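You operate a simulated robot arm through the tools that you are given. There is no shell and no other tool. Be economical: measure what you need, move in short steps, check, and stop when the job is done.

You run a simulated two-armed robot. Do the job below in one go: nothing can be reset, and whatever is moved stays where it is left.

JOB
Take the small grey spool and put it on the right half of the shelf under the blue bench. Then take the small purple box and leave it on the middle shelf of the store cabinet. Then put the small brown box on the middle shelf of the store cabinet. Keep to this order. Set down upright: small purple box, small brown box.

It is judged by the outcome, as a careful person would: the job done as asked, and still so three seconds after it is handed in. It fails if anything else is knocked over, pushed out of place, dropped, spilled or broken.

ROBOT AND FRAMES
Two 7-joint arms with two-finger parallel grippers on one trunk, on a base that drives. Base frame: it is fixed to the floor where the robot stands at the start and does not move with it; the origin is under the middle of the robot, x ahead of it, y to its left, z up; the surface under the hand at the start is at about z = 760. Units: mm, degrees, N and s.
The left shoulder is at the start at [50, 158, 1033], the right one opposite. With the tool pointing down near the work surface each hand reaches from about 240 to 660 mm from the robot's upright axis, wherever it stands, measured 20 degrees to its own side. Places, roughly: middle shelf of the store cabinet [800, -1600, 700]; right half of the shelf under the blue bench [700, -200, 200]; small brown box (10x6x9 cm) [700, -1600, 1200]; small purple box (10x6x9 cm) [700, -1800, 1200]. Payload 3.91 kg a hand.
The TCP of each hand is the grasp point between the finger pads, 30 mm short of the fingertips. In the tool frame z runs along the fingers and y along their closing line. The gripper opens to 110 mm. The fingers are 20 mm wide and 10 mm thick; the gripper's body (48 by 112 mm) begins 55 mm behind the TCP.
Orientation is that of the tool frame in the base frame, as [roll, pitch, yaw] about the fixed x, y, z axes, in that order (R = Rz(yaw) Ry(pitch) Rx(roll)). With the fingers straight down and closing along the base's y, the tool's x points along the base's -x, its y along +y and its z along -z.

CONTROLS
- The arms move only by the tool step_arm. It takes "left_targets", "right_targets" or both (then of equal length, played together; a hand with none holds still); each is a list of rows, each an object (a shift or turn left out is 0, a gripper value left out holds the last) with "offset": the shift along the base's x, y, z in cm, a list of three; "dr": the turn, a rotation vector about the base's x, y, z in degrees, a list of three. In form: [{"offset": [dx, dy, dz], "dr": [ax, ay, az]}, ...]. A call has 1 to 20 rows; each row is the pose to reach, as a shift and turn from the pose commanded when the call began. "left_claw" and "right_claw" are, for a hand that has rows, the closure in counts, from 0 (fully open) to 255 (shut), set as the call begins (left out, the last holds). A row lasts 0.2 s, in which the tool goes at most 50 mm and 8.6 degrees; a call with a longer step from one row to the next is refused whole, and so is a gripper value outside its range. A pose out of reach is approached as far as the arm can. The call stops where the force on the tool passes 40 N (or 10 N more than at its start, if that is more) or the arm is blocked; 0.2 s more then pass. The fingers move at their own pace (about 153 mm/s each) and stop on an object; they squeeze with about 38 N. The grip force told is the motor's: it shows also when the fingers shut on nothing. Time passes only in rows, and 0.2 s behind the last, so rows that repeat a pose let the fingers close. It gives the time, the measured TCP pose, the force on the tool (base axes), the opening and the grip force at its end, in the units of the frame above (readings bear some noise), with the torque about the TCP (base axes, N m) and any sound that the robot's microphone picked up.
- Cameras (640 x 400 px; columns grow to the right, rows downward): "scene" is now at [115.9, -20.1, 1170.3]; the picture's right is [-0.19, -0.98, 0.00], its down [-0.51, 0.10, -0.86] and it looks along [0.84, -0.16, -0.52] (base axes); focal length 214 px, centre (320, 200). "left" rides on the left gripper at [72, -17, -103] in its tool frame; the picture's right is [0.23, 0.97, 0.00], its down [-0.76, 0.18, -0.62] and it looks along [-0.61, 0.14, 0.78] (tool axes); focal length 222 px, centre (320, 200). "right" rides on the right gripper at [72, 17, -103] in its tool frame; the picture's right is [-0.23, 0.97, 0.00], its down [-0.76, -0.18, -0.62] and it looks along [-0.61, -0.14, 0.78] (tool axes); focal length 222 px, centre (320, 200). There is no depth. A picture from a camera that has moved, and an enlarged one, comes with that camera's place and axes in the base frame and with its lens. The place of the scene camera against the robot may be out by one fixed shift of up to 18 mm in any direction.
- get_image(camera): a new picture of that camera. It takes no simulated time.
- move_column(by): slides the trunk up (or, below 0, down) by that many mm; the arms and the scene camera ride with it, the base frame stays. It gives what a move gives, with no picture.
- base_move(legs): drives the robot by 1 to 6 legs, each [ahead, turn to the left] in mm and degrees, along the robot's own axes; the way and the turn of a leg run together, so that a leg with both is an arc; at most 1500 mm and 180 degrees a leg. The arms and the cameras ride along, it lands a little off, and it stops where it bumps. It gives what a move gives.
- aim_head(pan, tilt): turns the head with the scene camera to pan (to the left, within 80 degrees either way) and tilt (down, from -29 to 69), counted from straight ahead of the robot. It gives what a move gives.
- zoom(camera, box): a new picture of the part [left, top, right, bottom] of that camera's present view, enlarged. It takes no simulated time.
- finish_job(): hands the job in; it is judged then, once.

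Go step by step. Nothing tells you exact positions but the pictures and the camera data: compare them with the known pose of the tool, close in by small moves and look again before you grip or let go. The budget is 165 turns and 130 pictures, counting those below and the enlarged ones. Unless the task says otherwise, let go and move clear before handing in, and close with one line.

The tools are called as name(argument=value, ...) on one line, values as JSON. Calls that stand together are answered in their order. step_arm: Moves the arms, as the interface text tells. Its arguments: {"type":"object","properties":{"left_targets":{"type":"array"},"left_claw":{"type":"number"},"right_targets":{"type":"array"},"right_claw":{"type":"number"}},"required":[]} The other tools are called the same way: move_column (by) slides the trunk up or down; base_move (legs) drives the base; aim_head (pan, tilt) turns the head that bears the scene camera; get_image (camera) takes a picture; zoom (camera, box) takes an enlarged picture of a part of a camera's view; finish_job () hands the job in.

At the start:

```text
time: 0.0
left_tool_pos: [455.8, 89.8, 1006.8]
left_tool_rot: [-180.0, 0.0, 179.9]
left_contact_force: [1.2, -0.1, -0.3]
left_torque: [0.03, 0.0, -0.03]
left_opening: 109.9
left_gripper_force: 0.0
right_tool_pos: [378.7, -241.9, 1070.5]
right_tool_rot: [-180.0, 0.1, 179.9]
right_contact_force: [0.3, -0.8, 0.1]
right_torque: [-0.01, -0.01, 0.01]
right_opening: 110.2
right_gripper_force: 0.1
trunk travel left (down, up): [-275.0, 207.0]
robot x, y, heading: [1.1, -0.4, -0.2]
head pan, tilt: [-10.9, 31.1]
```

scene: 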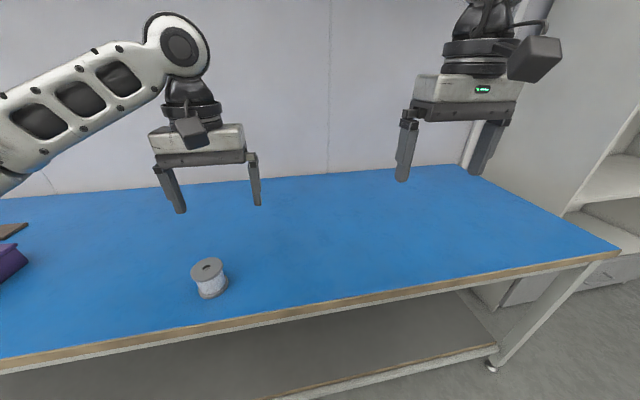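
right: 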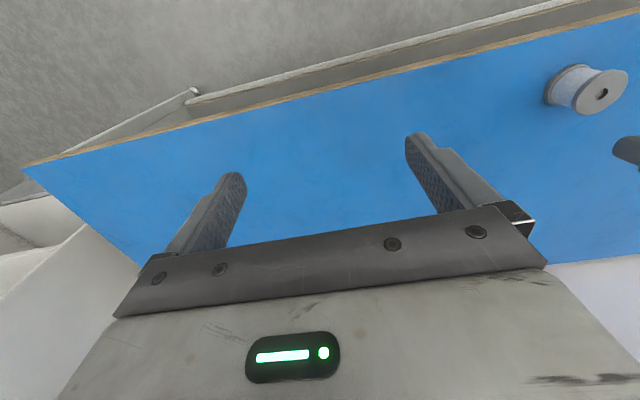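
left: 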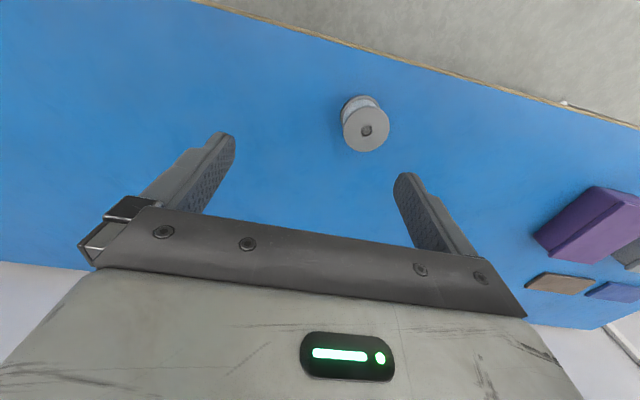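

I see the spool on the bench at roughly [470, 158]; I'll look around before moving, starting with the cabinet and under the bench.

aim_head(pan=-65, tilt=15)

get_image(camera="scene")

aim_head(pan=0, tilt=60)

get_image(camera="scene")

```text
time: 1.2
left_tool_pos: [456.5, 88.1, 1006.2]
left_tool_rot: [180.0, 0.0, 179.9]
left_contact_force: [0.2, -0.2, -0.1]
left_torque: [-0.01, 0.03, 0.02]
left_opening: 110.0
left_gripper_force: 0.1
right_tool_pos: [380.3, -242.4, 1070.0]
right_tool_rot: [179.8, 0.0, -180.0]
right_contact_force: [1.1, 0.1, 0.0]
right_torque: [0.02, -0.03, -0.02]
right_opening: 110.2
right_gripper_force: 0.0
trunk travel left (down, up): [-275.0, 207.0]
robot x, y, heading: [-1.7, 1.2, 0.0]
head pan, tilt: [-65.0, 15.0]
```

```text
126 pictures are left
camera scene: at [67.0, -87.7, 1196.2], right [-0.91, -0.42, 0.0], down [-0.11, 0.23, -0.97], along [0.41, -0.88, -0.26], focal length 214 px, centre (320, 200)
```

scene: 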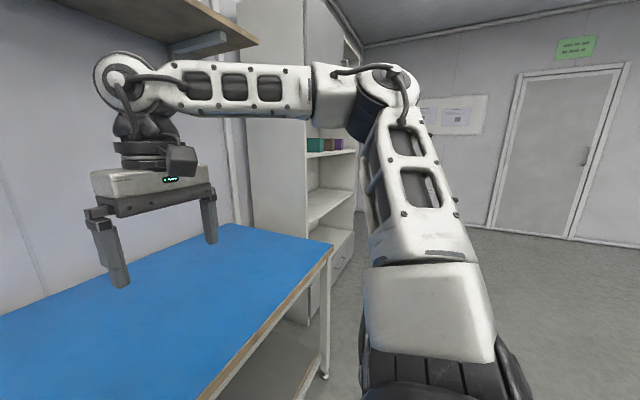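

```text
time: 2.6
left_tool_pos: [457.8, 89.8, 1006.3]
left_tool_rot: [-180.0, 0.0, -180.0]
left_contact_force: [0.1, -0.1, -0.3]
left_torque: [-0.01, 0.04, 0.0]
left_opening: 109.8
left_gripper_force: 0.0
right_tool_pos: [379.1, -242.4, 1069.6]
right_tool_rot: [-180.0, 0.0, 179.9]
right_contact_force: [0.2, -1.3, -0.6]
right_torque: [-0.03, -0.01, 0.05]
right_opening: 110.1
right_gripper_force: 0.0
trunk travel left (down, up): [-275.0, 207.0]
robot x, y, heading: [0.9, 1.3, -0.1]
head pan, tilt: [0.0, 60.0]
```

```text
125 pictures are left
camera scene: at [94.2, -3.2, 1130.0], right [0.0, -1.0, 0.0], down [-0.87, 0.0, -0.5], along [0.5, 0.0, -0.87], focal length 214 px, centre (320, 200)
```

scene: 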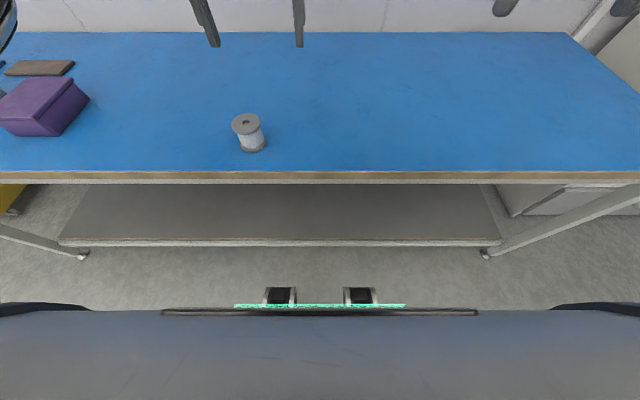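

zoom(camera="scene", box=[200, 90, 300, 200])

zoom(camera="left", box=[300, 70, 440, 180])

```text
3.64 times, centred on (250, 145) of scene
camera zoom: at [94.2, -3.2, 1130.0], right [0.0, -1.0, 0.0], down [-0.87, 0.0, -0.5], along [0.5, 0.0, -0.87], focal length 780 px, centre (574, 400)
```

zoom: 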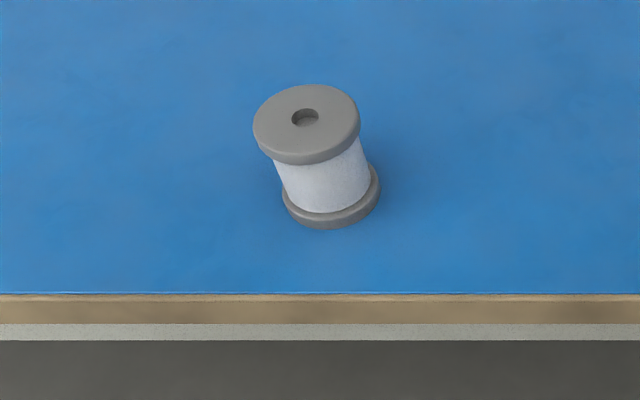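

```text
3.64 times, centred on (370, 125) of left
camera zoom: at [385.0, 72.8, 1110.7], right [-0.23, 0.97, 0.0], down [0.76, 0.18, 0.62], along [0.61, 0.14, -0.78], focal length 808 px, centre (138, 473)
```

zoom: 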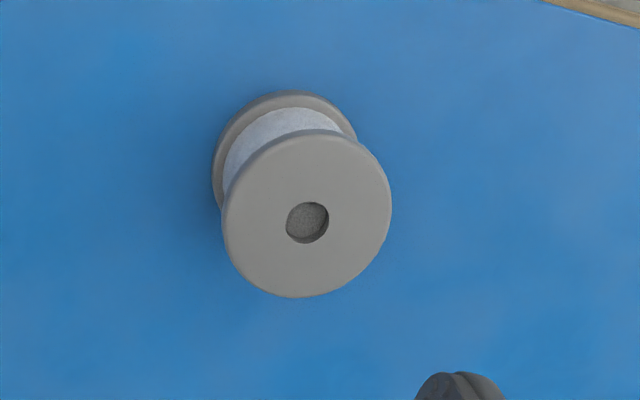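

The spool is at about [480, 157], 60 mm across and ~65 tall. I'll tilt the left hand forward 40° above it so the same grip also suits the low shelf.

step_arm(left_targets=[{"offset": [0, 2, 0], "dr": [0, -8, 0]}, {"offset": [1, 4, 0], "dr": [0, -16, 0]}, {"offset": [2, 6, -2], "dr": [0, -24, 0]}, {"offset": [2.3, 6.8, -5], "dr": [0, -32, 0]}, {"offset": [2.3, 6.8, -8], "dr": [0, -40, 0]}, {"offset": [2.3, 6.8, -10], "dr": [0, -40, 0]}], left_claw=0)

get_image(camera="left")

get_image(camera="scene")

```text
time: 4.0
left_tool_pos: [480.6, 157.1, 907.2]
left_tool_rot: [-179.9, 40.1, -180.0]
left_contact_force: [-0.7, 0.0, 0.4]
left_torque: [0.02, -0.05, 0.0]
left_opening: 109.6
left_gripper_force: 0.0
right_tool_pos: [378.8, -243.6, 1071.8]
right_tool_rot: [180.0, 0.0, -180.0]
right_contact_force: [0.2, 0.5, 0.8]
right_torque: [0.0, 0.02, 0.02]
right_opening: 110.1
right_gripper_force: 0.0
trunk travel left (down, up): [-275.0, 207.0]
robot x, y, heading: [2.8, -1.8, 0.0]
head pan, tilt: [0.0, 60.0]
```

```text
122 pictures are left
camera left: at [359.2, 139.9, 940.1], right [-0.17, 0.97, -0.15], down [0.18, 0.18, 0.97], along [0.97, 0.14, -0.21], focal length 222 px, centre (320, 200)
```

left: 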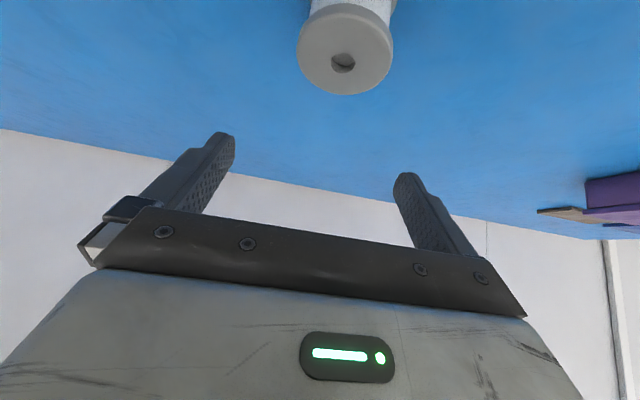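

```text
121 pictures are left
camera scene: at [94.2, -3.1, 1130.0], right [0.0, -1.0, 0.0], down [-0.87, 0.0, -0.5], along [0.5, 0.0, -0.87], focal length 214 px, centre (320, 200)
```

scene: 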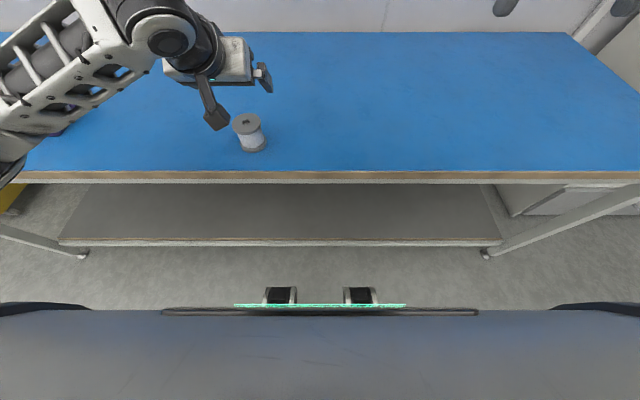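

The spool lines up at about [477, 157]; descending straight down around it.

step_arm(left_targets=[{"offset": [0, 0, -3]}, {"offset": [0, 0, -6]}, {"offset": [0, 0, -8.5]}, {"offset": [0, 0, -10.8]}])

get_image(camera="left")

zoom(camera="scene", box=[150, 30, 350, 200])

```text
time: 5.0
left_tool_pos: [479.1, 156.8, 801.1]
left_tool_rot: [179.9, 40.0, 180.0]
left_contact_force: [1.1, 0.3, -0.3]
left_torque: [-0.02, 0.0, -0.01]
left_opening: 110.3
left_gripper_force: 0.1
right_tool_pos: [378.1, -243.1, 1070.7]
right_tool_rot: [179.9, 0.0, 180.0]
right_contact_force: [-0.3, -0.8, -0.4]
right_torque: [0.01, -0.01, 0.02]
right_opening: 110.1
right_gripper_force: 0.1
trunk travel left (down, up): [-275.0, 207.0]
robot x, y, heading: [0.2, 1.8, 0.0]
head pan, tilt: [0.0, 60.0]
```

```text
120 pictures are left
camera left: at [357.6, 140.0, 832.6], right [-0.17, 0.97, -0.15], down [0.18, 0.18, 0.97], along [0.97, 0.14, -0.21], focal length 222 px, centre (320, 200)
```

left: 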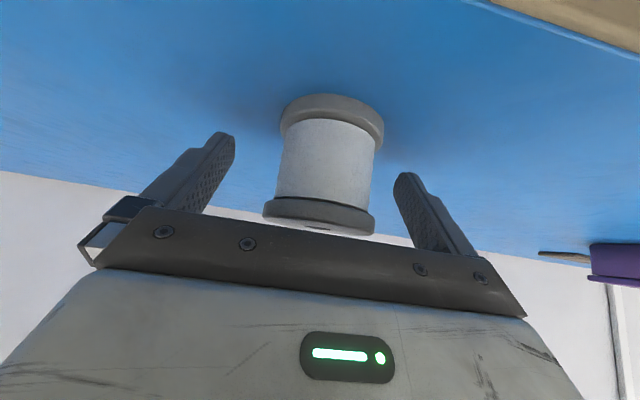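

```text
2.35 times, centred on (250, 115) of scene
camera zoom: at [94.2, -3.1, 1130.0], right [0.0, -1.0, 0.0], down [-0.87, 0.0, -0.5], along [0.5, 0.0, -0.87], focal length 505 px, centre (485, 400)
```

zoom: 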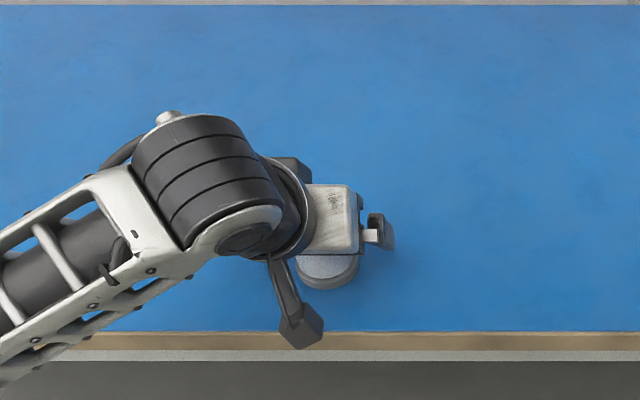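

The spool sits centred between the fingers; closing.

step_arm(left_targets=[{"offset": [0, 0, 0]}, {"offset": [0, 0, 0]}, {"offset": [0, 0, 0]}, {"offset": [0, 0, 0]}], left_claw=255)

step_arm(left_targets=[{"offset": [0, 0, 2]}, {"offset": [0, 0, 5]}, {"offset": [0, 0, 9]}, {"offset": [0, 0, 12]}])

get_image(camera="left")

```text
time: 6.0
left_tool_pos: [479.6, 156.8, 798.2]
left_tool_rot: [-180.0, 40.0, 180.0]
left_contact_force: [0.9, 0.5, 0.1]
left_torque: [0.01, 0.02, 0.02]
left_opening: 60.8
left_gripper_force: 38.7
right_tool_pos: [379.0, -242.8, 1069.7]
right_tool_rot: [-179.9, 0.0, 180.0]
right_contact_force: [0.7, -0.1, 0.1]
right_torque: [-0.01, -0.02, 0.01]
right_opening: 110.0
right_gripper_force: 0.1
trunk travel left (down, up): [-275.0, 207.0]
robot x, y, heading: [-0.7, -0.1, 0.0]
head pan, tilt: [0.0, 60.0]
```

```text
time: 7.0
left_tool_pos: [479.9, 157.0, 920.1]
left_tool_rot: [-180.0, 40.0, 179.8]
left_contact_force: [-0.2, -0.1, 0.5]
left_torque: [0.02, 0.04, -0.02]
left_opening: 0.0
left_gripper_force: 37.5
right_tool_pos: [379.0, -243.8, 1070.2]
right_tool_rot: [179.9, 0.0, -179.9]
right_contact_force: [-0.5, 0.4, 0.1]
right_torque: [-0.01, -0.02, -0.01]
right_opening: 109.9
right_gripper_force: 0.1
trunk travel left (down, up): [-275.0, 207.0]
robot x, y, heading: [0.9, -2.0, -0.0]
head pan, tilt: [0.0, 60.0]
```

```text
118 pictures are left
camera left: at [359.2, 141.0, 952.9], right [-0.17, 0.97, -0.15], down [0.18, 0.18, 0.97], along [0.97, 0.14, -0.21], focal length 222 px, centre (320, 200)
```

left: 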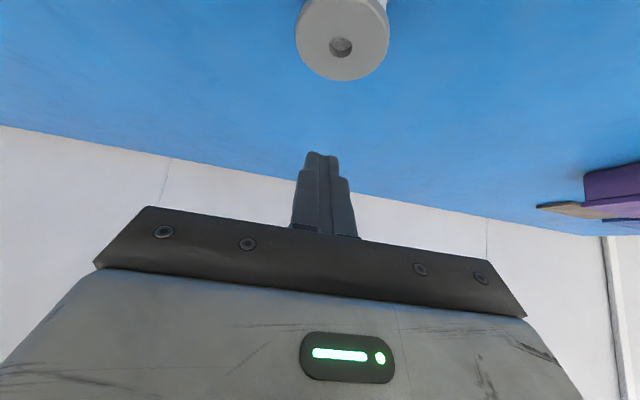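

The tilted fingers only caught the flange edges and slipped; the spool still stands in place. I'll regrip with the hand nearly vertical (15°) so both flanges are held at their widest.

step_arm(left_targets=[{"offset": [0, 0, 0], "dr": [0, 8, 0]}, {"offset": [0, 0, 0], "dr": [0, 16, 0]}, {"offset": [0, 0, 0], "dr": [0, 25, 0]}, {"offset": [0, 0, 0], "dr": [0, 25, 0]}], left_claw=0)

get_image(camera="left")

```text
refused: row 3 steps farther than a row can; nothing moved
```

```text
117 pictures are left
camera left: at [359.2, 141.0, 952.9], right [-0.17, 0.97, -0.15], down [0.18, 0.18, 0.97], along [0.97, 0.14, -0.21], focal length 222 px, centre (320, 200)
```

left: 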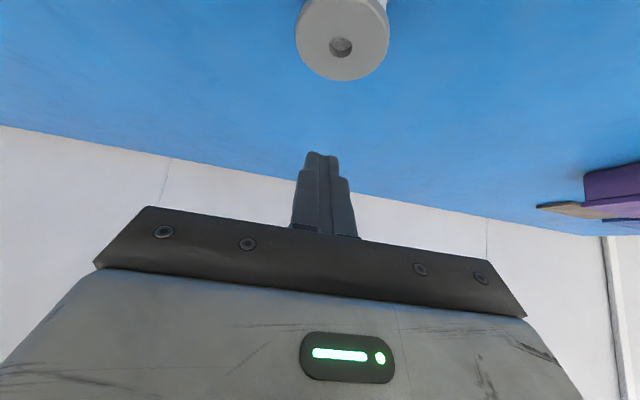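

Nothing moved, as one turn step was too big; repeating with smaller steps.

step_arm(left_targets=[{"offset": [0, 0, 0], "dr": [0, 8, 0]}, {"offset": [0, 0, 0], "dr": [0, 16, 0]}, {"offset": [0, 0, 0], "dr": [0, 24, 0]}, {"offset": [0, 0, 0], "dr": [0, 25, 0]}], left_claw=0)

get_image(camera="left")

```text
time: 8.0
left_tool_pos: [480.0, 156.6, 919.3]
left_tool_rot: [-180.0, 14.9, -180.0]
left_contact_force: [-0.8, 0.4, -0.3]
left_torque: [0.0, -0.01, 0.02]
left_opening: 109.8
left_gripper_force: 0.0
right_tool_pos: [379.6, -242.3, 1069.9]
right_tool_rot: [179.9, 0.0, 180.0]
right_contact_force: [-0.2, 0.7, -0.7]
right_torque: [-0.01, 0.01, 0.01]
right_opening: 110.0
right_gripper_force: 0.1
trunk travel left (down, up): [-275.0, 207.0]
robot x, y, heading: [-1.7, -3.0, 0.2]
head pan, tilt: [0.0, 60.0]
```

```text
116 pictures are left
camera left: at [384.0, 140.9, 1001.0], right [-0.22, 0.97, -0.06], down [0.58, 0.18, 0.8], along [0.79, 0.14, -0.6], focal length 222 px, centre (320, 200)
```

left: 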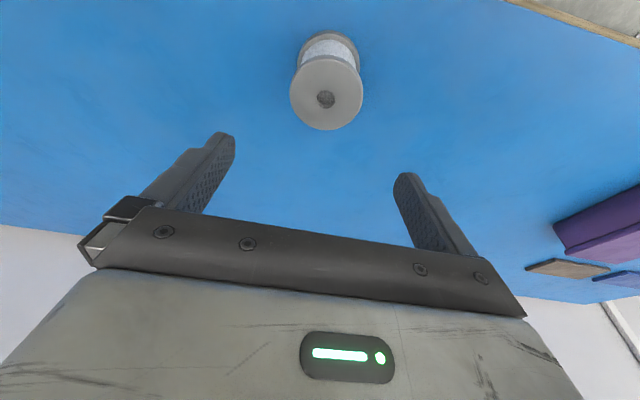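

step_arm(left_targets=[{"offset": [-0.2, 0, -3]}, {"offset": [-0.2, 0, -6]}, {"offset": [-0.2, 0, -9]}, {"offset": [-0.2, 0, -11]}, {"offset": [-0.2, 0, -12.3]}])

step_arm(left_targets=[{"offset": [0, 0, 0]}, {"offset": [0, 0, 0]}, {"offset": [0, 0, 0]}, {"offset": [0, 0, 0]}], left_claw=255)

get_image(camera="left")

```text
time: 9.2
left_tool_pos: [478.7, 157.0, 795.1]
left_tool_rot: [179.9, 15.0, -180.0]
left_contact_force: [0.1, -1.6, 0.8]
left_torque: [-0.01, -0.01, -0.01]
left_opening: 110.1
left_gripper_force: 0.1
right_tool_pos: [379.2, -243.6, 1070.4]
right_tool_rot: [180.0, 0.0, -180.0]
right_contact_force: [-0.4, -0.5, 0.5]
right_torque: [-0.01, 0.0, -0.02]
right_opening: 110.0
right_gripper_force: 0.0
trunk travel left (down, up): [-275.0, 207.0]
robot x, y, heading: [-0.7, -3.0, 0.1]
head pan, tilt: [0.0, 60.0]
```

```text
time: 10.2
left_tool_pos: [478.1, 157.9, 795.7]
left_tool_rot: [-179.9, 14.9, 179.9]
left_contact_force: [-0.1, 0.0, 0.6]
left_torque: [-0.01, 0.02, -0.02]
left_opening: 61.2
left_gripper_force: 37.9
right_tool_pos: [379.2, -243.2, 1071.5]
right_tool_rot: [180.0, 0.1, 179.9]
right_contact_force: [-0.1, -0.2, 0.2]
right_torque: [0.0, -0.01, 0.01]
right_opening: 110.2
right_gripper_force: 0.0
trunk travel left (down, up): [-275.0, 207.0]
robot x, y, heading: [1.8, 0.0, 0.1]
head pan, tilt: [0.0, 60.0]
```

```text
115 pictures are left
camera left: at [381.6, 140.9, 876.9], right [-0.22, 0.97, -0.06], down [0.57, 0.18, 0.8], along [0.79, 0.14, -0.6], focal length 222 px, centre (320, 200)
```

left: 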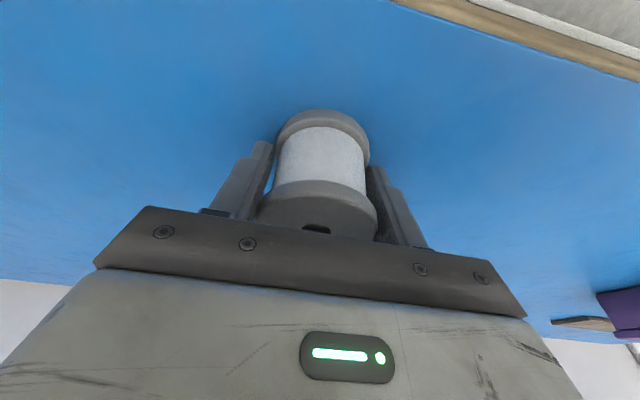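

Both pads hold the spool at its widest (61 mm); lifting a little to test.

step_arm(left_targets=[{"offset": [0, 0, 0.3]}, {"offset": [0, 0, 0.6]}, {"offset": [0, 0, 1]}, {"offset": [0, 0, 1.5]}])

get_image(camera="left")

```text
time: 11.2
left_tool_pos: [478.7, 157.4, 811.2]
left_tool_rot: [179.9, 15.0, -180.0]
left_contact_force: [-0.1, 0.1, -2.4]
left_torque: [-0.01, -0.02, -0.01]
left_opening: 61.4
left_gripper_force: 38.3
right_tool_pos: [379.9, -242.0, 1070.1]
right_tool_rot: [180.0, 0.0, -180.0]
right_contact_force: [0.1, 0.2, 0.2]
right_torque: [0.0, 0.0, 0.03]
right_opening: 110.0
right_gripper_force: 0.1
trunk travel left (down, up): [-275.0, 207.0]
robot x, y, heading: [-0.3, 0.3, -0.0]
head pan, tilt: [0.0, 60.0]
```

```text
114 pictures are left
camera left: at [381.9, 140.9, 892.6], right [-0.22, 0.97, -0.06], down [0.57, 0.18, 0.8], along [0.79, 0.14, -0.6], focal length 222 px, centre (320, 200)
```

left: 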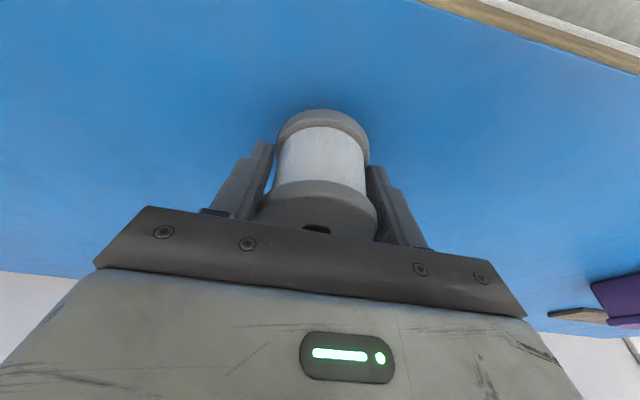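

The spool is held. I'll lift it clear, raise the right hand too, then back off and shift right so the left hand faces the right half of the low shelf.

step_arm(left_targets=[{"offset": [0, 0, 4]}, {"offset": [0, 0, 8]}, {"offset": [-2, 0, 11]}, {"offset": [-5, 0, 11]}], right_targets=[{"offset": [0, 0, 4]}, {"offset": [0, 0, 8]}, {"offset": [-3, 0, 12]}, {"offset": [-6, 0, 15]}])

base_move(legs=[[-330, 0]])

base_move(legs=[[0, -90], [300, 0], [0, 90]])

aim_head(pan=0, tilt=35)

get_image(camera="scene")

```text
time: 12.2
left_tool_pos: [428.9, 157.4, 923.8]
left_tool_rot: [-180.0, 15.0, 179.9]
left_contact_force: [0.5, -0.3, -0.7]
left_torque: [0.0, -0.02, -0.01]
left_opening: 61.4
left_gripper_force: 38.0
right_tool_pos: [315.9, -240.6, 1219.2]
right_tool_rot: [-180.0, -0.1, -180.0]
right_contact_force: [-0.3, 0.1, -0.6]
right_torque: [0.01, -0.03, -0.01]
right_opening: 110.1
right_gripper_force: 0.1
trunk travel left (down, up): [-275.0, 207.0]
robot x, y, heading: [0.4, 2.1, 0.1]
head pan, tilt: [0.0, 60.0]
```

```text
time: 14.3
left_tool_pos: [103.6, 156.9, 923.1]
left_tool_rot: [179.9, 14.9, 179.9]
left_contact_force: [-1.0, -0.7, -0.6]
left_torque: [-0.01, 0.01, 0.0]
left_opening: 61.3
left_gripper_force: 37.7
right_tool_pos: [-8.6, -241.1, 1219.0]
right_tool_rot: [-180.0, -0.1, 179.9]
right_contact_force: [-0.5, 0.5, 0.2]
right_torque: [-0.02, -0.03, -0.01]
right_opening: 110.0
right_gripper_force: 0.0
trunk travel left (down, up): [-275.0, 207.0]
robot x, y, heading: [-326.5, 0.4, -0.1]
head pan, tilt: [0.0, 60.0]
```

```text
time: 24.1
left_tool_pos: [93.3, -110.4, 922.3]
left_tool_rot: [-179.9, 15.0, -175.6]
left_contact_force: [-0.2, 0.1, -1.0]
left_torque: [-0.03, 0.03, -0.01]
left_opening: 61.5
left_gripper_force: 38.3
right_tool_pos: [12.7, -517.5, 1219.7]
right_tool_rot: [179.9, 0.0, -175.6]
right_contact_force: [0.6, 0.5, 0.1]
right_torque: [-0.01, 0.01, -0.01]
right_opening: 109.8
right_gripper_force: 0.0
trunk travel left (down, up): [-275.0, 207.0]
robot x, y, heading: [-322.3, -298.0, 4.4]
head pan, tilt: [0.0, 60.0]
```

```text
time: 25.0
left_tool_pos: [93.0, -109.3, 922.0]
left_tool_rot: [180.0, 15.1, -175.6]
left_contact_force: [0.2, 0.2, -1.7]
left_torque: [-0.01, 0.0, -0.03]
left_opening: 61.2
left_gripper_force: 38.2
right_tool_pos: [13.4, -515.4, 1220.4]
right_tool_rot: [179.9, -0.1, -175.6]
right_contact_force: [0.3, 0.4, 0.1]
right_torque: [0.0, 0.0, -0.03]
right_opening: 109.9
right_gripper_force: 0.2
trunk travel left (down, up): [-275.0, 207.0]
robot x, y, heading: [-325.8, -298.3, 4.3]
head pan, tilt: [0.0, 35.0]
```

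```text
113 pictures are left
camera scene: at [-207.0, -293.7, 1164.2], right [0.08, -1.0, 0.0], down [-0.57, -0.04, -0.82], along [0.82, 0.06, -0.57], focal length 214 px, centre (320, 200)
```

scene: 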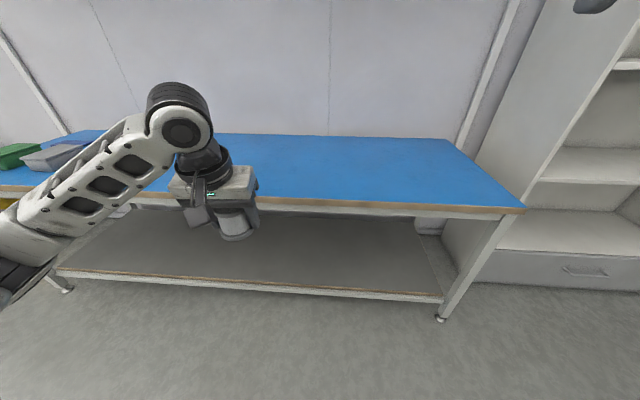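

The right half of the shelf is ahead and empty. Lowering the trunk, then the left hand in front of the bench.

move_column(by=-275)

step_arm(left_targets=[{"offset": [0, 0, -4]}, {"offset": [0, 0, -8]}, {"offset": [0, 0, -12]}, {"offset": [0, 0, -16]}, {"offset": [0, 0, -20]}, {"offset": [0, 0, -24]}, {"offset": [0, 0, -28]}, {"offset": [0, 0, -32]}])

get_image(camera="scene")

get_image(camera="left")

```text
time: 27.8
left_tool_pos: [93.5, -111.0, 647.5]
left_tool_rot: [-179.9, 14.9, -175.7]
left_contact_force: [0.5, 0.1, -0.9]
left_torque: [-0.02, 0.0, -0.01]
left_opening: 61.2
left_gripper_force: 38.2
right_tool_pos: [13.2, -517.5, 944.4]
right_tool_rot: [179.8, -0.1, -175.6]
right_contact_force: [-0.4, 0.4, 0.1]
right_torque: [-0.04, 0.03, 0.0]
right_opening: 110.2
right_gripper_force: 0.0
trunk travel left (down, up): [0.0, 482.0]
robot x, y, heading: [-324.5, -302.2, 4.5]
head pan, tilt: [0.0, 35.0]
```

```text
time: 29.6
left_tool_pos: [94.5, -113.1, 326.2]
left_tool_rot: [-180.0, 15.0, -175.6]
left_contact_force: [-0.2, 0.0, -1.0]
left_torque: [-0.01, 0.03, -0.02]
left_opening: 61.4
left_gripper_force: 38.2
right_tool_pos: [13.6, -516.6, 944.8]
right_tool_rot: [180.0, 0.0, -175.6]
right_contact_force: [-0.6, 0.4, 0.8]
right_torque: [0.0, -0.02, -0.02]
right_opening: 109.6
right_gripper_force: 0.1
trunk travel left (down, up): [0.0, 482.0]
robot x, y, heading: [-323.5, -300.5, 4.6]
head pan, tilt: [0.0, 35.0]
```

```text
112 pictures are left
camera scene: at [-207.0, -293.8, 889.3], right [0.08, -1.0, 0.0], down [-0.57, -0.04, -0.82], along [0.82, 0.06, -0.57], focal length 214 px, centre (320, 200)
```

scene: 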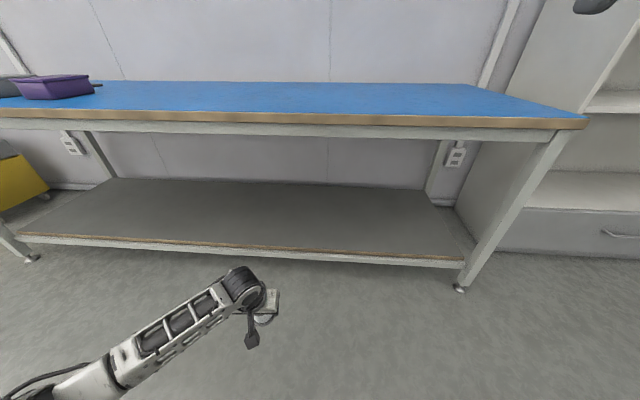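

```text
111 pictures are left
camera left: at [-0.9, -135.6, 407.0], right [-0.29, 0.95, -0.06], down [0.56, 0.22, 0.8], along [0.78, 0.2, -0.6], focal length 222 px, centre (320, 200)
```

left: 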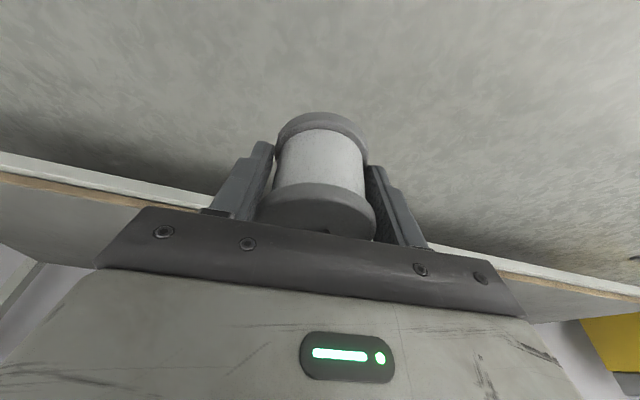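

The hand now hangs low in front of the shelf, spool bottom about 90 mm above shelf level (~200), well under the bench beam (~690). Driving forward slowly.

base_move(legs=[[290, 0]])

get_image(camera="left")

aim_head(pan=20, tilt=55)

get_image(camera="scene")

```text
time: 31.7
left_tool_pos: [387.3, -89.3, 325.9]
left_tool_rot: [179.9, 15.0, -175.5]
left_contact_force: [-0.5, 0.3, -0.7]
left_torque: [0.0, -0.01, 0.0]
left_opening: 61.2
left_gripper_force: 38.5
right_tool_pos: [306.7, -493.6, 945.5]
right_tool_rot: [179.9, 0.0, -175.5]
right_contact_force: [1.3, 0.6, 0.4]
right_torque: [0.02, 0.01, 0.0]
right_opening: 109.9
right_gripper_force: 0.0
trunk travel left (down, up): [0.0, 482.0]
robot x, y, heading: [-27.7, -273.6, 4.2]
head pan, tilt: [0.0, 35.0]
```

```text
110 pictures are left
camera left: at [292.9, -112.9, 407.4], right [-0.29, 0.95, -0.06], down [0.56, 0.22, 0.8], along [0.78, 0.2, -0.6], focal length 222 px, centre (320, 200)
```

left: 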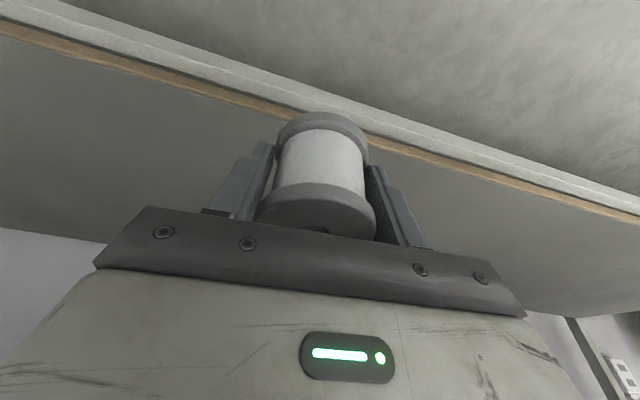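

```text
time: 32.5
left_tool_pos: [386.8, -88.9, 326.3]
left_tool_rot: [-180.0, 15.0, -175.5]
left_contact_force: [-0.7, -0.6, -2.4]
left_torque: [0.0, 0.01, -0.01]
left_opening: 61.3
left_gripper_force: 38.2
right_tool_pos: [308.6, -493.3, 943.3]
right_tool_rot: [179.9, 0.0, -175.6]
right_contact_force: [-0.1, -0.3, -0.3]
right_torque: [-0.02, -0.05, 0.02]
right_opening: 109.9
right_gripper_force: 0.1
trunk travel left (down, up): [0.0, 482.0]
robot x, y, heading: [-28.6, -281.7, 4.4]
head pan, tilt: [20.0, 55.0]
```

```text
109 pictures are left
camera scene: at [64.8, -248.1, 861.1], right [0.41, -0.91, 0.0], down [-0.75, -0.34, -0.57], along [0.52, 0.24, -0.82], focal length 214 px, centre (320, 200)
```

scene: 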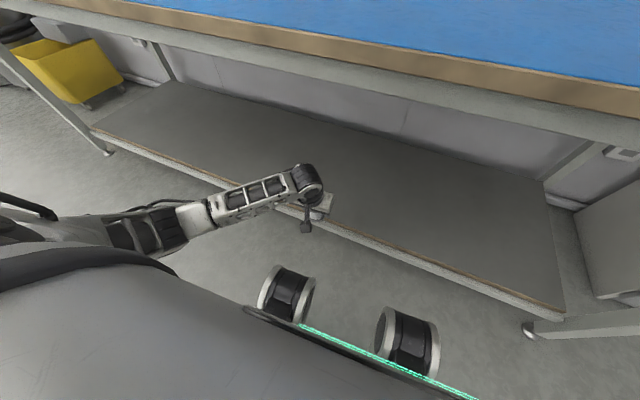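

The shelf's front edge is at x≈430. Extending the hand ~13 cm inwards, still above the shelf.

step_arm(left_targets=[{"offset": [3, 0, 0]}, {"offset": [6, 0, 0]}, {"offset": [9, 0, 0]}, {"offset": [11, 0, -1]}, {"offset": [13, 0, -3]}, {"offset": [13, 0, -5]}])

get_image(camera="left")

get_image(camera="scene")

```text
time: 33.9
left_tool_pos: [517.1, -89.0, 275.8]
left_tool_rot: [-180.0, 15.0, -175.6]
left_contact_force: [0.7, 0.1, -1.0]
left_torque: [0.01, 0.02, 0.02]
left_opening: 61.4
left_gripper_force: 38.0
right_tool_pos: [308.1, -494.2, 945.3]
right_tool_rot: [179.9, -0.1, -175.7]
right_contact_force: [0.8, 0.6, -0.5]
right_torque: [-0.03, -0.04, -0.04]
right_opening: 109.7
right_gripper_force: 0.0
trunk travel left (down, up): [0.0, 482.0]
robot x, y, heading: [-30.9, -279.3, 4.6]
head pan, tilt: [20.0, 55.0]
```

```text
108 pictures are left
camera left: at [423.2, -113.6, 357.5], right [-0.29, 0.95, -0.06], down [0.56, 0.22, 0.8], along [0.78, 0.2, -0.6], focal length 222 px, centre (320, 200)
```

left: 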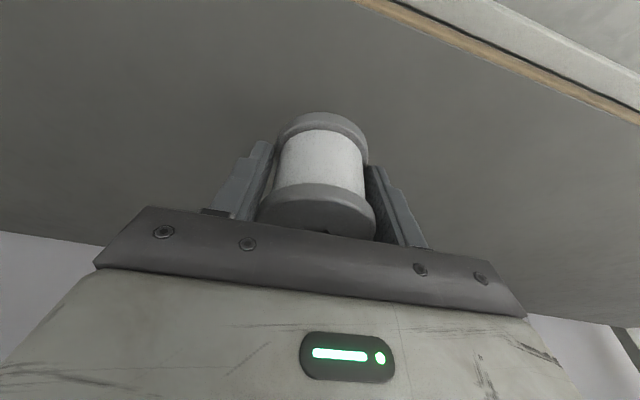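

```text
107 pictures are left
camera scene: at [64.8, -248.1, 861.0], right [0.41, -0.91, 0.0], down [-0.75, -0.34, -0.57], along [0.52, 0.24, -0.82], focal length 214 px, centre (320, 200)
```

scene: 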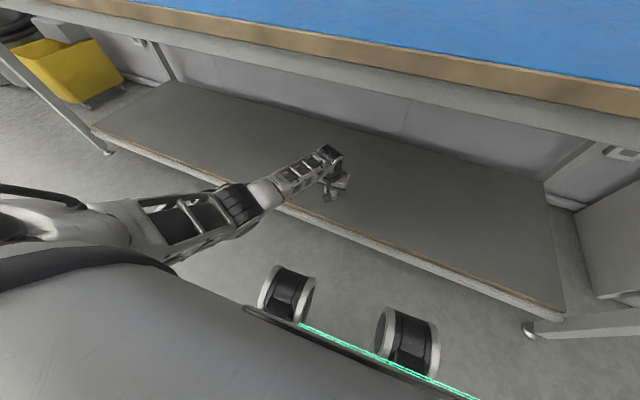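

The spool hangs over the shelf at [517, -89], clearly in the right half (middle is y≈150). Lowering until contact.

step_arm(left_targets=[{"offset": [0, 0, -1]}, {"offset": [0, 0, -2]}, {"offset": [0, 0, -2.8]}, {"offset": [0, 0, -3.2]}])

zoom(camera="left", box=[220, 80, 420, 240])

```text
time: 34.9
left_tool_pos: [517.4, -85.3, 243.9]
left_tool_rot: [179.9, 15.1, -175.4]
left_contact_force: [0.4, 1.0, -1.0]
left_torque: [0.02, 0.02, 0.0]
left_opening: 61.2
left_gripper_force: 38.2
right_tool_pos: [307.2, -492.5, 945.3]
right_tool_rot: [-179.9, 0.0, -175.6]
right_contact_force: [-0.5, 0.1, 0.3]
right_torque: [0.02, -0.01, 0.0]
right_opening: 109.8
right_gripper_force: 0.1
trunk travel left (down, up): [0.0, 482.0]
robot x, y, heading: [-23.1, -278.2, 4.3]
head pan, tilt: [20.0, 55.0]
```

```text
2.50 times, centred on (320, 160) of left
camera zoom: at [422.7, -109.6, 325.0], right [-0.3, 0.95, -0.06], down [0.56, 0.22, 0.8], along [0.78, 0.21, -0.6], focal length 555 px, centre (320, 300)
```

zoom: 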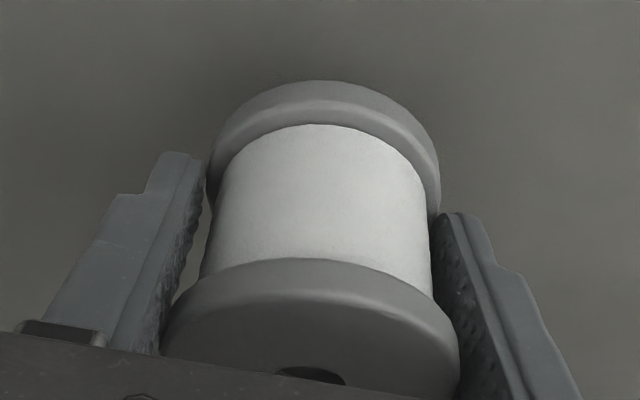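

step_arm(left_targets=[{"offset": [0, 0, -0.3]}, {"offset": [0, 0, -0.5]}])

step_arm(left_targets=[{"offset": [0, 0, -0.2]}, {"offset": [0, 0, -0.3]}])

```text
time: 35.5
left_tool_pos: [517.6, -78.5, 238.3]
left_tool_rot: [179.6, 15.0, -175.2]
left_contact_force: [1.1, 0.2, -0.2]
left_torque: [0.04, -0.02, -0.03]
left_opening: 61.3
left_gripper_force: 37.8
right_tool_pos: [306.9, -490.8, 945.7]
right_tool_rot: [-179.8, 0.0, -175.6]
right_contact_force: [0.1, -0.3, 0.7]
right_torque: [-0.01, -0.03, 0.0]
right_opening: 109.9
right_gripper_force: 0.1
trunk travel left (down, up): [0.0, 482.0]
robot x, y, heading: [-29.0, -277.7, 4.6]
head pan, tilt: [20.0, 55.0]
```

```text
time: 36.1
left_tool_pos: [515.7, -72.2, 233.0]
left_tool_rot: [179.4, 15.0, -174.9]
left_contact_force: [0.9, 0.5, -0.5]
left_torque: [0.04, 0.02, 0.02]
left_opening: 61.4
left_gripper_force: 38.2
right_tool_pos: [308.2, -488.7, 946.4]
right_tool_rot: [-179.7, 0.0, -175.5]
right_contact_force: [0.0, 0.3, 0.3]
right_torque: [0.01, 0.0, 0.01]
right_opening: 109.9
right_gripper_force: 0.1
trunk travel left (down, up): [0.0, 482.0]
robot x, y, heading: [-29.0, -276.2, 4.3]
head pan, tilt: [20.0, 55.0]
```

The reading drifts sideways (both hands), so some part of the arm may be pressing on something; looking before going on.

get_image(camera="scene")

get_image(camera="left")

```text
105 pictures are left
camera scene: at [64.5, -244.2, 860.7], right [0.41, -0.91, 0.01], down [-0.75, -0.34, -0.57], along [0.52, 0.23, -0.82], focal length 214 px, centre (320, 200)
```

scene: 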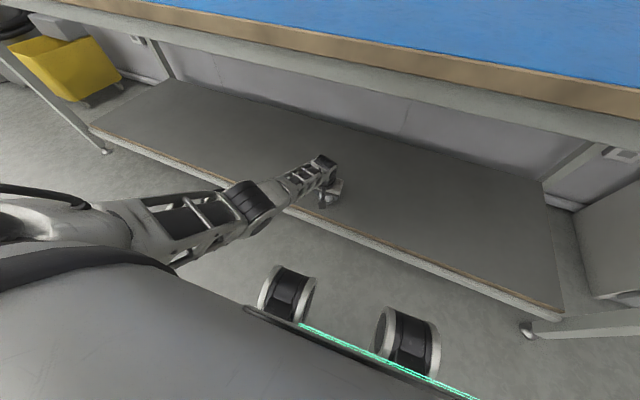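

```text
104 pictures are left
camera left: at [422.5, -98.0, 315.1], right [-0.31, 0.95, -0.05], down [0.56, 0.22, 0.8], along [0.77, 0.22, -0.6], focal length 222 px, centre (320, 200)
```

left: 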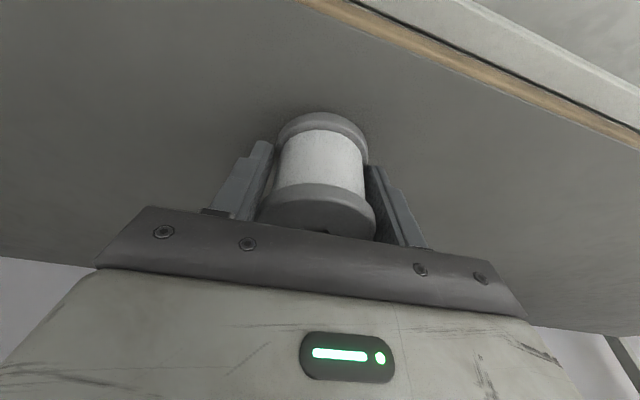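

The upper arm seems to press on the robot's own body. I'll lift a little, reach further forward so the elbow opens away from the body, and try again.

step_arm(left_targets=[{"offset": [0, 0, 2]}, {"offset": [1, 0, 4]}, {"offset": [4, 0, 4]}, {"offset": [7, 0, 4]}, {"offset": [7, 0, 4]}])

get_image(camera="scene")

```text
time: 37.3
left_tool_pos: [559.2, -88.7, 280.3]
left_tool_rot: [180.0, 15.0, -175.6]
left_contact_force: [-0.5, 0.3, -0.4]
left_torque: [-0.01, 0.04, 0.03]
left_opening: 61.4
left_gripper_force: 38.4
left hand out of reach, approached as far as the arm can: row 4, 5
right_tool_pos: [306.4, -494.0, 945.0]
right_tool_rot: [179.9, 0.0, -175.6]
right_contact_force: [0.1, -0.4, 0.3]
right_torque: [0.0, 0.03, -0.02]
right_opening: 110.0
right_gripper_force: 0.1
trunk travel left (down, up): [0.0, 482.0]
robot x, y, heading: [-27.2, -278.5, 4.6]
head pan, tilt: [20.0, 55.0]
```

```text
103 pictures are left
camera scene: at [64.8, -248.1, 860.9], right [0.41, -0.91, 0.0], down [-0.75, -0.34, -0.57], along [0.52, 0.24, -0.82], focal length 214 px, centre (320, 200)
```

scene: 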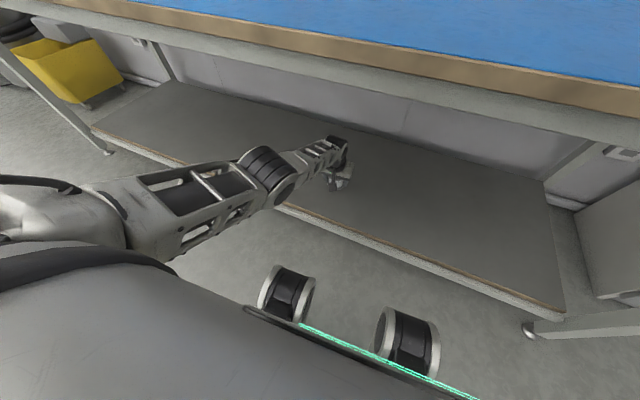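

Reach ends here, so instead I'll turn the base a little to the right and then carry the hand back left relative to the body, to keep the upper arm off the hull.

base_move(legs=[[0, -15]])

step_arm(left_targets=[{"offset": [-4, 2, 0]}, {"offset": [-7, 5, 0]}, {"offset": [-7, 8, 0]}, {"offset": [-7, 11, 0]}, {"offset": [-7, 13, 0]}])

get_image(camera="scene")

```text
time: 38.6
left_tool_pos: [587.6, -244.1, 281.8]
left_tool_rot: [-180.0, 15.0, 169.6]
left_contact_force: [-0.5, -0.1, -1.5]
left_torque: [0.01, 0.05, 0.04]
left_opening: 61.5
left_gripper_force: 37.9
right_tool_pos: [240.8, -572.5, 945.5]
right_tool_rot: [179.9, 0.0, 169.7]
right_contact_force: [-0.1, -0.6, -0.4]
right_torque: [-0.04, -0.01, 0.01]
right_opening: 110.2
right_gripper_force: 0.0
trunk travel left (down, up): [0.0, 482.0]
robot x, y, heading: [-27.2, -279.9, -10.1]
head pan, tilt: [20.0, 55.0]
```

```text
time: 39.8
left_tool_pos: [515.1, -112.7, 279.4]
left_tool_rot: [180.0, 14.9, 169.7]
left_contact_force: [-0.8, -0.1, -1.0]
left_torque: [-0.04, -0.01, 0.03]
left_opening: 61.4
left_gripper_force: 37.7
right_tool_pos: [241.4, -570.9, 944.3]
right_tool_rot: [-180.0, 0.0, 169.6]
right_contact_force: [0.6, -0.6, -0.5]
right_torque: [-0.02, 0.02, -0.01]
right_opening: 110.2
right_gripper_force: 0.0
trunk travel left (down, up): [0.0, 482.0]
robot x, y, heading: [-29.8, -275.6, -10.2]
head pan, tilt: [20.0, 55.0]
```

```text
102 pictures are left
camera scene: at [69.7, -276.0, 861.0], right [0.17, -0.99, 0.0], down [-0.81, -0.14, -0.57], along [0.57, 0.1, -0.82], focal length 214 px, centre (320, 200)
```

scene: 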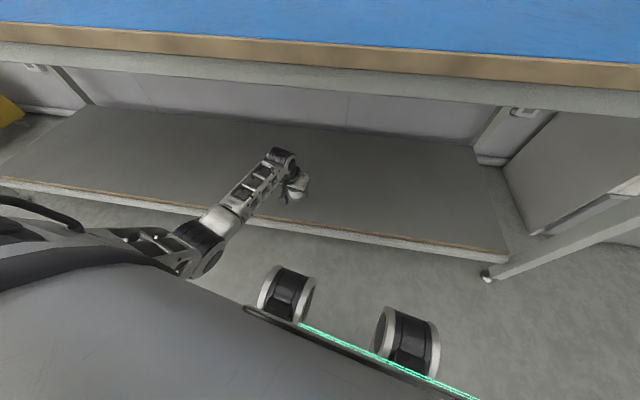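

step_arm(left_targets=[{"offset": [0, 0, -1.5]}, {"offset": [0, 0, -3]}, {"offset": [0, 0, -3.8]}])

get_image(camera="left")

```text
time: 40.6
left_tool_pos: [517.8, -113.9, 243.1]
left_tool_rot: [-180.0, 14.9, 169.6]
left_contact_force: [-0.6, 0.3, -1.5]
left_torque: [-0.01, 0.02, 0.0]
left_opening: 61.6
left_gripper_force: 37.9
right_tool_pos: [242.1, -572.6, 945.6]
right_tool_rot: [180.0, 0.0, 169.7]
right_contact_force: [0.2, 0.8, 0.1]
right_torque: [-0.02, 0.0, 0.0]
right_opening: 110.1
right_gripper_force: 0.1
trunk travel left (down, up): [0.0, 482.0]
robot x, y, heading: [-30.1, -278.0, -10.1]
head pan, tilt: [20.0, 55.0]
```

```text
101 pictures are left
camera left: at [419.9, -113.4, 323.5], right [-0.04, 1.0, -0.06], down [0.6, 0.07, 0.8], along [0.8, 0.0, -0.6], focal length 222 px, centre (320, 200)
```

left: 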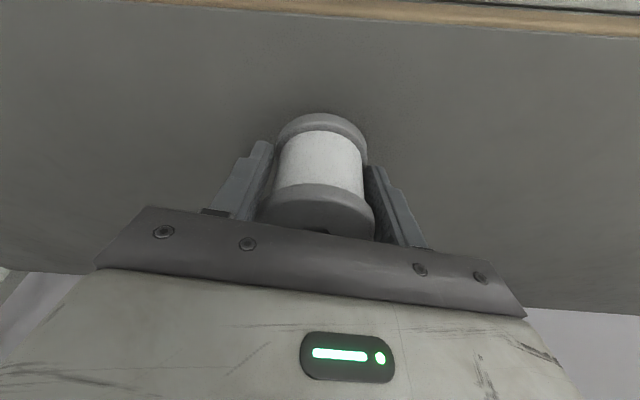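

No drift this time. Continuing down in small steps until the spool touches.

step_arm(left_targets=[{"offset": [0, 0, -0.3]}, {"offset": [0, 0, -0.6]}])

step_arm(left_targets=[{"offset": [0, 0, -0.3]}, {"offset": [0, 0, -0.5]}])

```text
time: 41.2
left_tool_pos: [516.7, -114.5, 236.7]
left_tool_rot: [180.0, 14.9, 169.7]
left_contact_force: [-1.1, -0.1, -1.2]
left_torque: [0.02, 0.01, -0.01]
left_opening: 61.1
left_gripper_force: 38.2
right_tool_pos: [241.1, -571.9, 944.4]
right_tool_rot: [-180.0, -0.1, 169.7]
right_contact_force: [0.1, -0.3, -0.2]
right_torque: [0.01, 0.04, 0.0]
right_opening: 109.9
right_gripper_force: 0.0
trunk travel left (down, up): [0.0, 482.0]
robot x, y, heading: [-26.2, -277.8, -10.3]
head pan, tilt: [20.0, 55.0]
```

```text
time: 41.8
left_tool_pos: [517.0, -113.9, 232.0]
left_tool_rot: [-180.0, 15.0, 169.7]
left_contact_force: [-0.6, -0.7, -0.7]
left_torque: [0.0, 0.0, 0.01]
left_opening: 61.4
left_gripper_force: 37.5
right_tool_pos: [241.9, -573.5, 945.0]
right_tool_rot: [-180.0, 0.0, 169.8]
right_contact_force: [0.5, 0.0, -0.3]
right_torque: [-0.03, -0.01, 0.06]
right_opening: 110.0
right_gripper_force: 0.0
trunk travel left (down, up): [0.0, 482.0]
robot x, y, heading: [-30.4, -279.8, -10.6]
head pan, tilt: [20.0, 55.0]
```

step_arm(left_targets=[{"offset": [0, 0, -0.3]}, {"offset": [0, 0, -0.6]}])

zoom(camera="left", box=[220, 80, 420, 240])

```text
time: 42.4
left_tool_pos: [517.8, -113.8, 225.5]
left_tool_rot: [-180.0, 14.9, 169.7]
left_contact_force: [0.0, -1.1, -1.4]
left_torque: [0.0, -0.03, 0.0]
left_opening: 61.4
left_gripper_force: 38.3
right_tool_pos: [241.6, -571.3, 944.4]
right_tool_rot: [-180.0, 0.0, 169.8]
right_contact_force: [-0.3, 0.5, 0.8]
right_torque: [-0.01, 0.0, -0.02]
right_opening: 109.9
right_gripper_force: 0.0
trunk travel left (down, up): [0.0, 482.0]
robot x, y, heading: [-30.6, -283.6, -10.1]
head pan, tilt: [20.0, 55.0]
```

```text
2.50 times, centred on (320, 160) of left
camera zoom: at [420.1, -113.0, 306.4], right [-0.04, 1.0, -0.06], down [0.6, 0.07, 0.8], along [0.8, 0.0, -0.6], focal length 555 px, centre (320, 300)
```

zoom: 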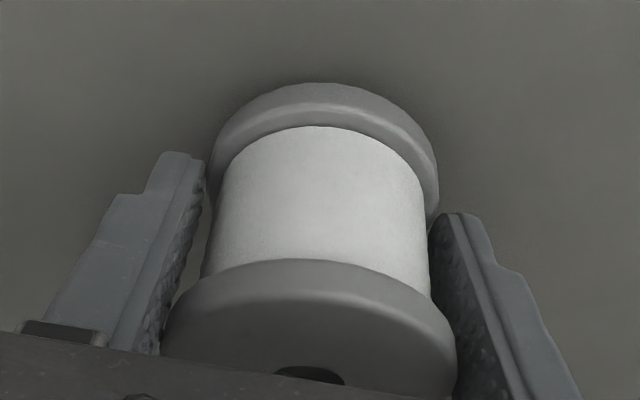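

step_arm(left_targets=[{"offset": [0, 0, -0.2]}, {"offset": [0, 0, -0.5]}])

step_arm(left_targets=[{"offset": [0, 0, -0.2]}, {"offset": [0, 0, -0.5]}])

```text
time: 43.0
left_tool_pos: [518.6, -114.5, 220.6]
left_tool_rot: [180.0, 14.9, 169.8]
left_contact_force: [-0.3, -0.3, -0.6]
left_torque: [0.04, 0.02, 0.01]
left_opening: 61.4
left_gripper_force: 38.1
right_tool_pos: [240.9, -573.1, 945.4]
right_tool_rot: [-180.0, 0.0, 169.7]
right_contact_force: [0.5, -0.2, -0.4]
right_torque: [0.01, 0.01, 0.02]
right_opening: 110.0
right_gripper_force: 0.0
trunk travel left (down, up): [0.0, 482.0]
robot x, y, heading: [-29.3, -278.1, -10.2]
head pan, tilt: [20.0, 55.0]
```

```text
time: 43.6
left_tool_pos: [517.3, -114.4, 215.5]
left_tool_rot: [-180.0, 15.0, 169.6]
left_contact_force: [-0.7, -0.4, 0.3]
left_torque: [0.01, -0.01, 0.0]
left_opening: 61.3
left_gripper_force: 37.5
right_tool_pos: [241.0, -572.7, 945.1]
right_tool_rot: [179.9, 0.0, 169.7]
right_contact_force: [0.5, 0.3, 0.0]
right_torque: [0.02, 0.01, -0.04]
right_opening: 110.0
right_gripper_force: 0.1
trunk travel left (down, up): [0.0, 482.0]
robot x, y, heading: [-25.3, -275.7, -10.2]
head pan, tilt: [20.0, 55.0]
```

step_arm(left_targets=[{"offset": [0, 0, -0.2]}, {"offset": [0, 0, -0.4]}, {"offset": [0, 0, -0.6]}])

get_image(camera="left")

zoom(camera="scene", box=[220, 120, 380, 260])

```text
time: 44.4
left_tool_pos: [520.2, -115.0, 214.4]
left_tool_rot: [179.8, 15.5, 169.7]
left_contact_force: [-11.0, 1.0, 33.0]
left_torque: [-0.01, -0.13, 0.05]
left_opening: 61.5
left_gripper_force: 38.2
right_tool_pos: [238.7, -572.8, 946.6]
right_tool_rot: [179.9, 0.1, 169.7]
right_contact_force: [0.7, -0.6, -0.7]
right_torque: [0.02, -0.02, 0.03]
right_opening: 110.5
right_gripper_force: 0.0
trunk travel left (down, up): [0.0, 482.0]
robot x, y, heading: [-26.5, -276.8, -10.3]
head pan, tilt: [20.0, 55.0]
```

```text
99 pictures are left
camera left: at [422.0, -113.1, 294.9], right [-0.04, 1.0, -0.06], down [0.59, 0.07, 0.8], along [0.81, 0.0, -0.59], focal length 222 px, centre (320, 200)
```

left: 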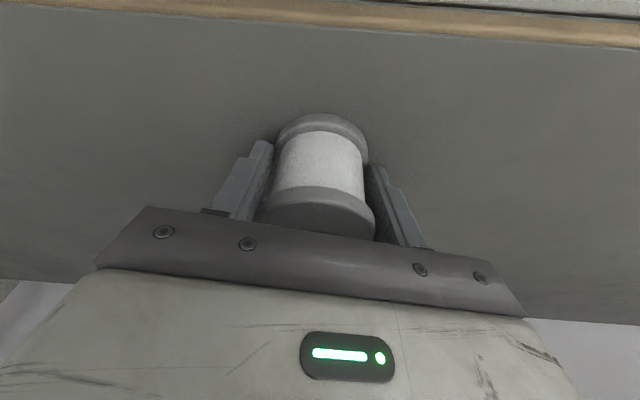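

```text
2.86 times, centred on (300, 190) of scene
camera zoom: at [67.9, -276.5, 861.7], right [0.17, -0.99, 0.0], down [-0.81, -0.14, -0.58], along [0.57, 0.1, -0.82], focal length 613 px, centre (377, 229)
```

zoom: 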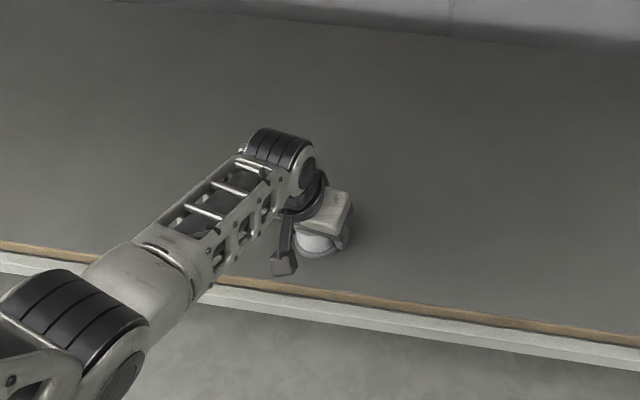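

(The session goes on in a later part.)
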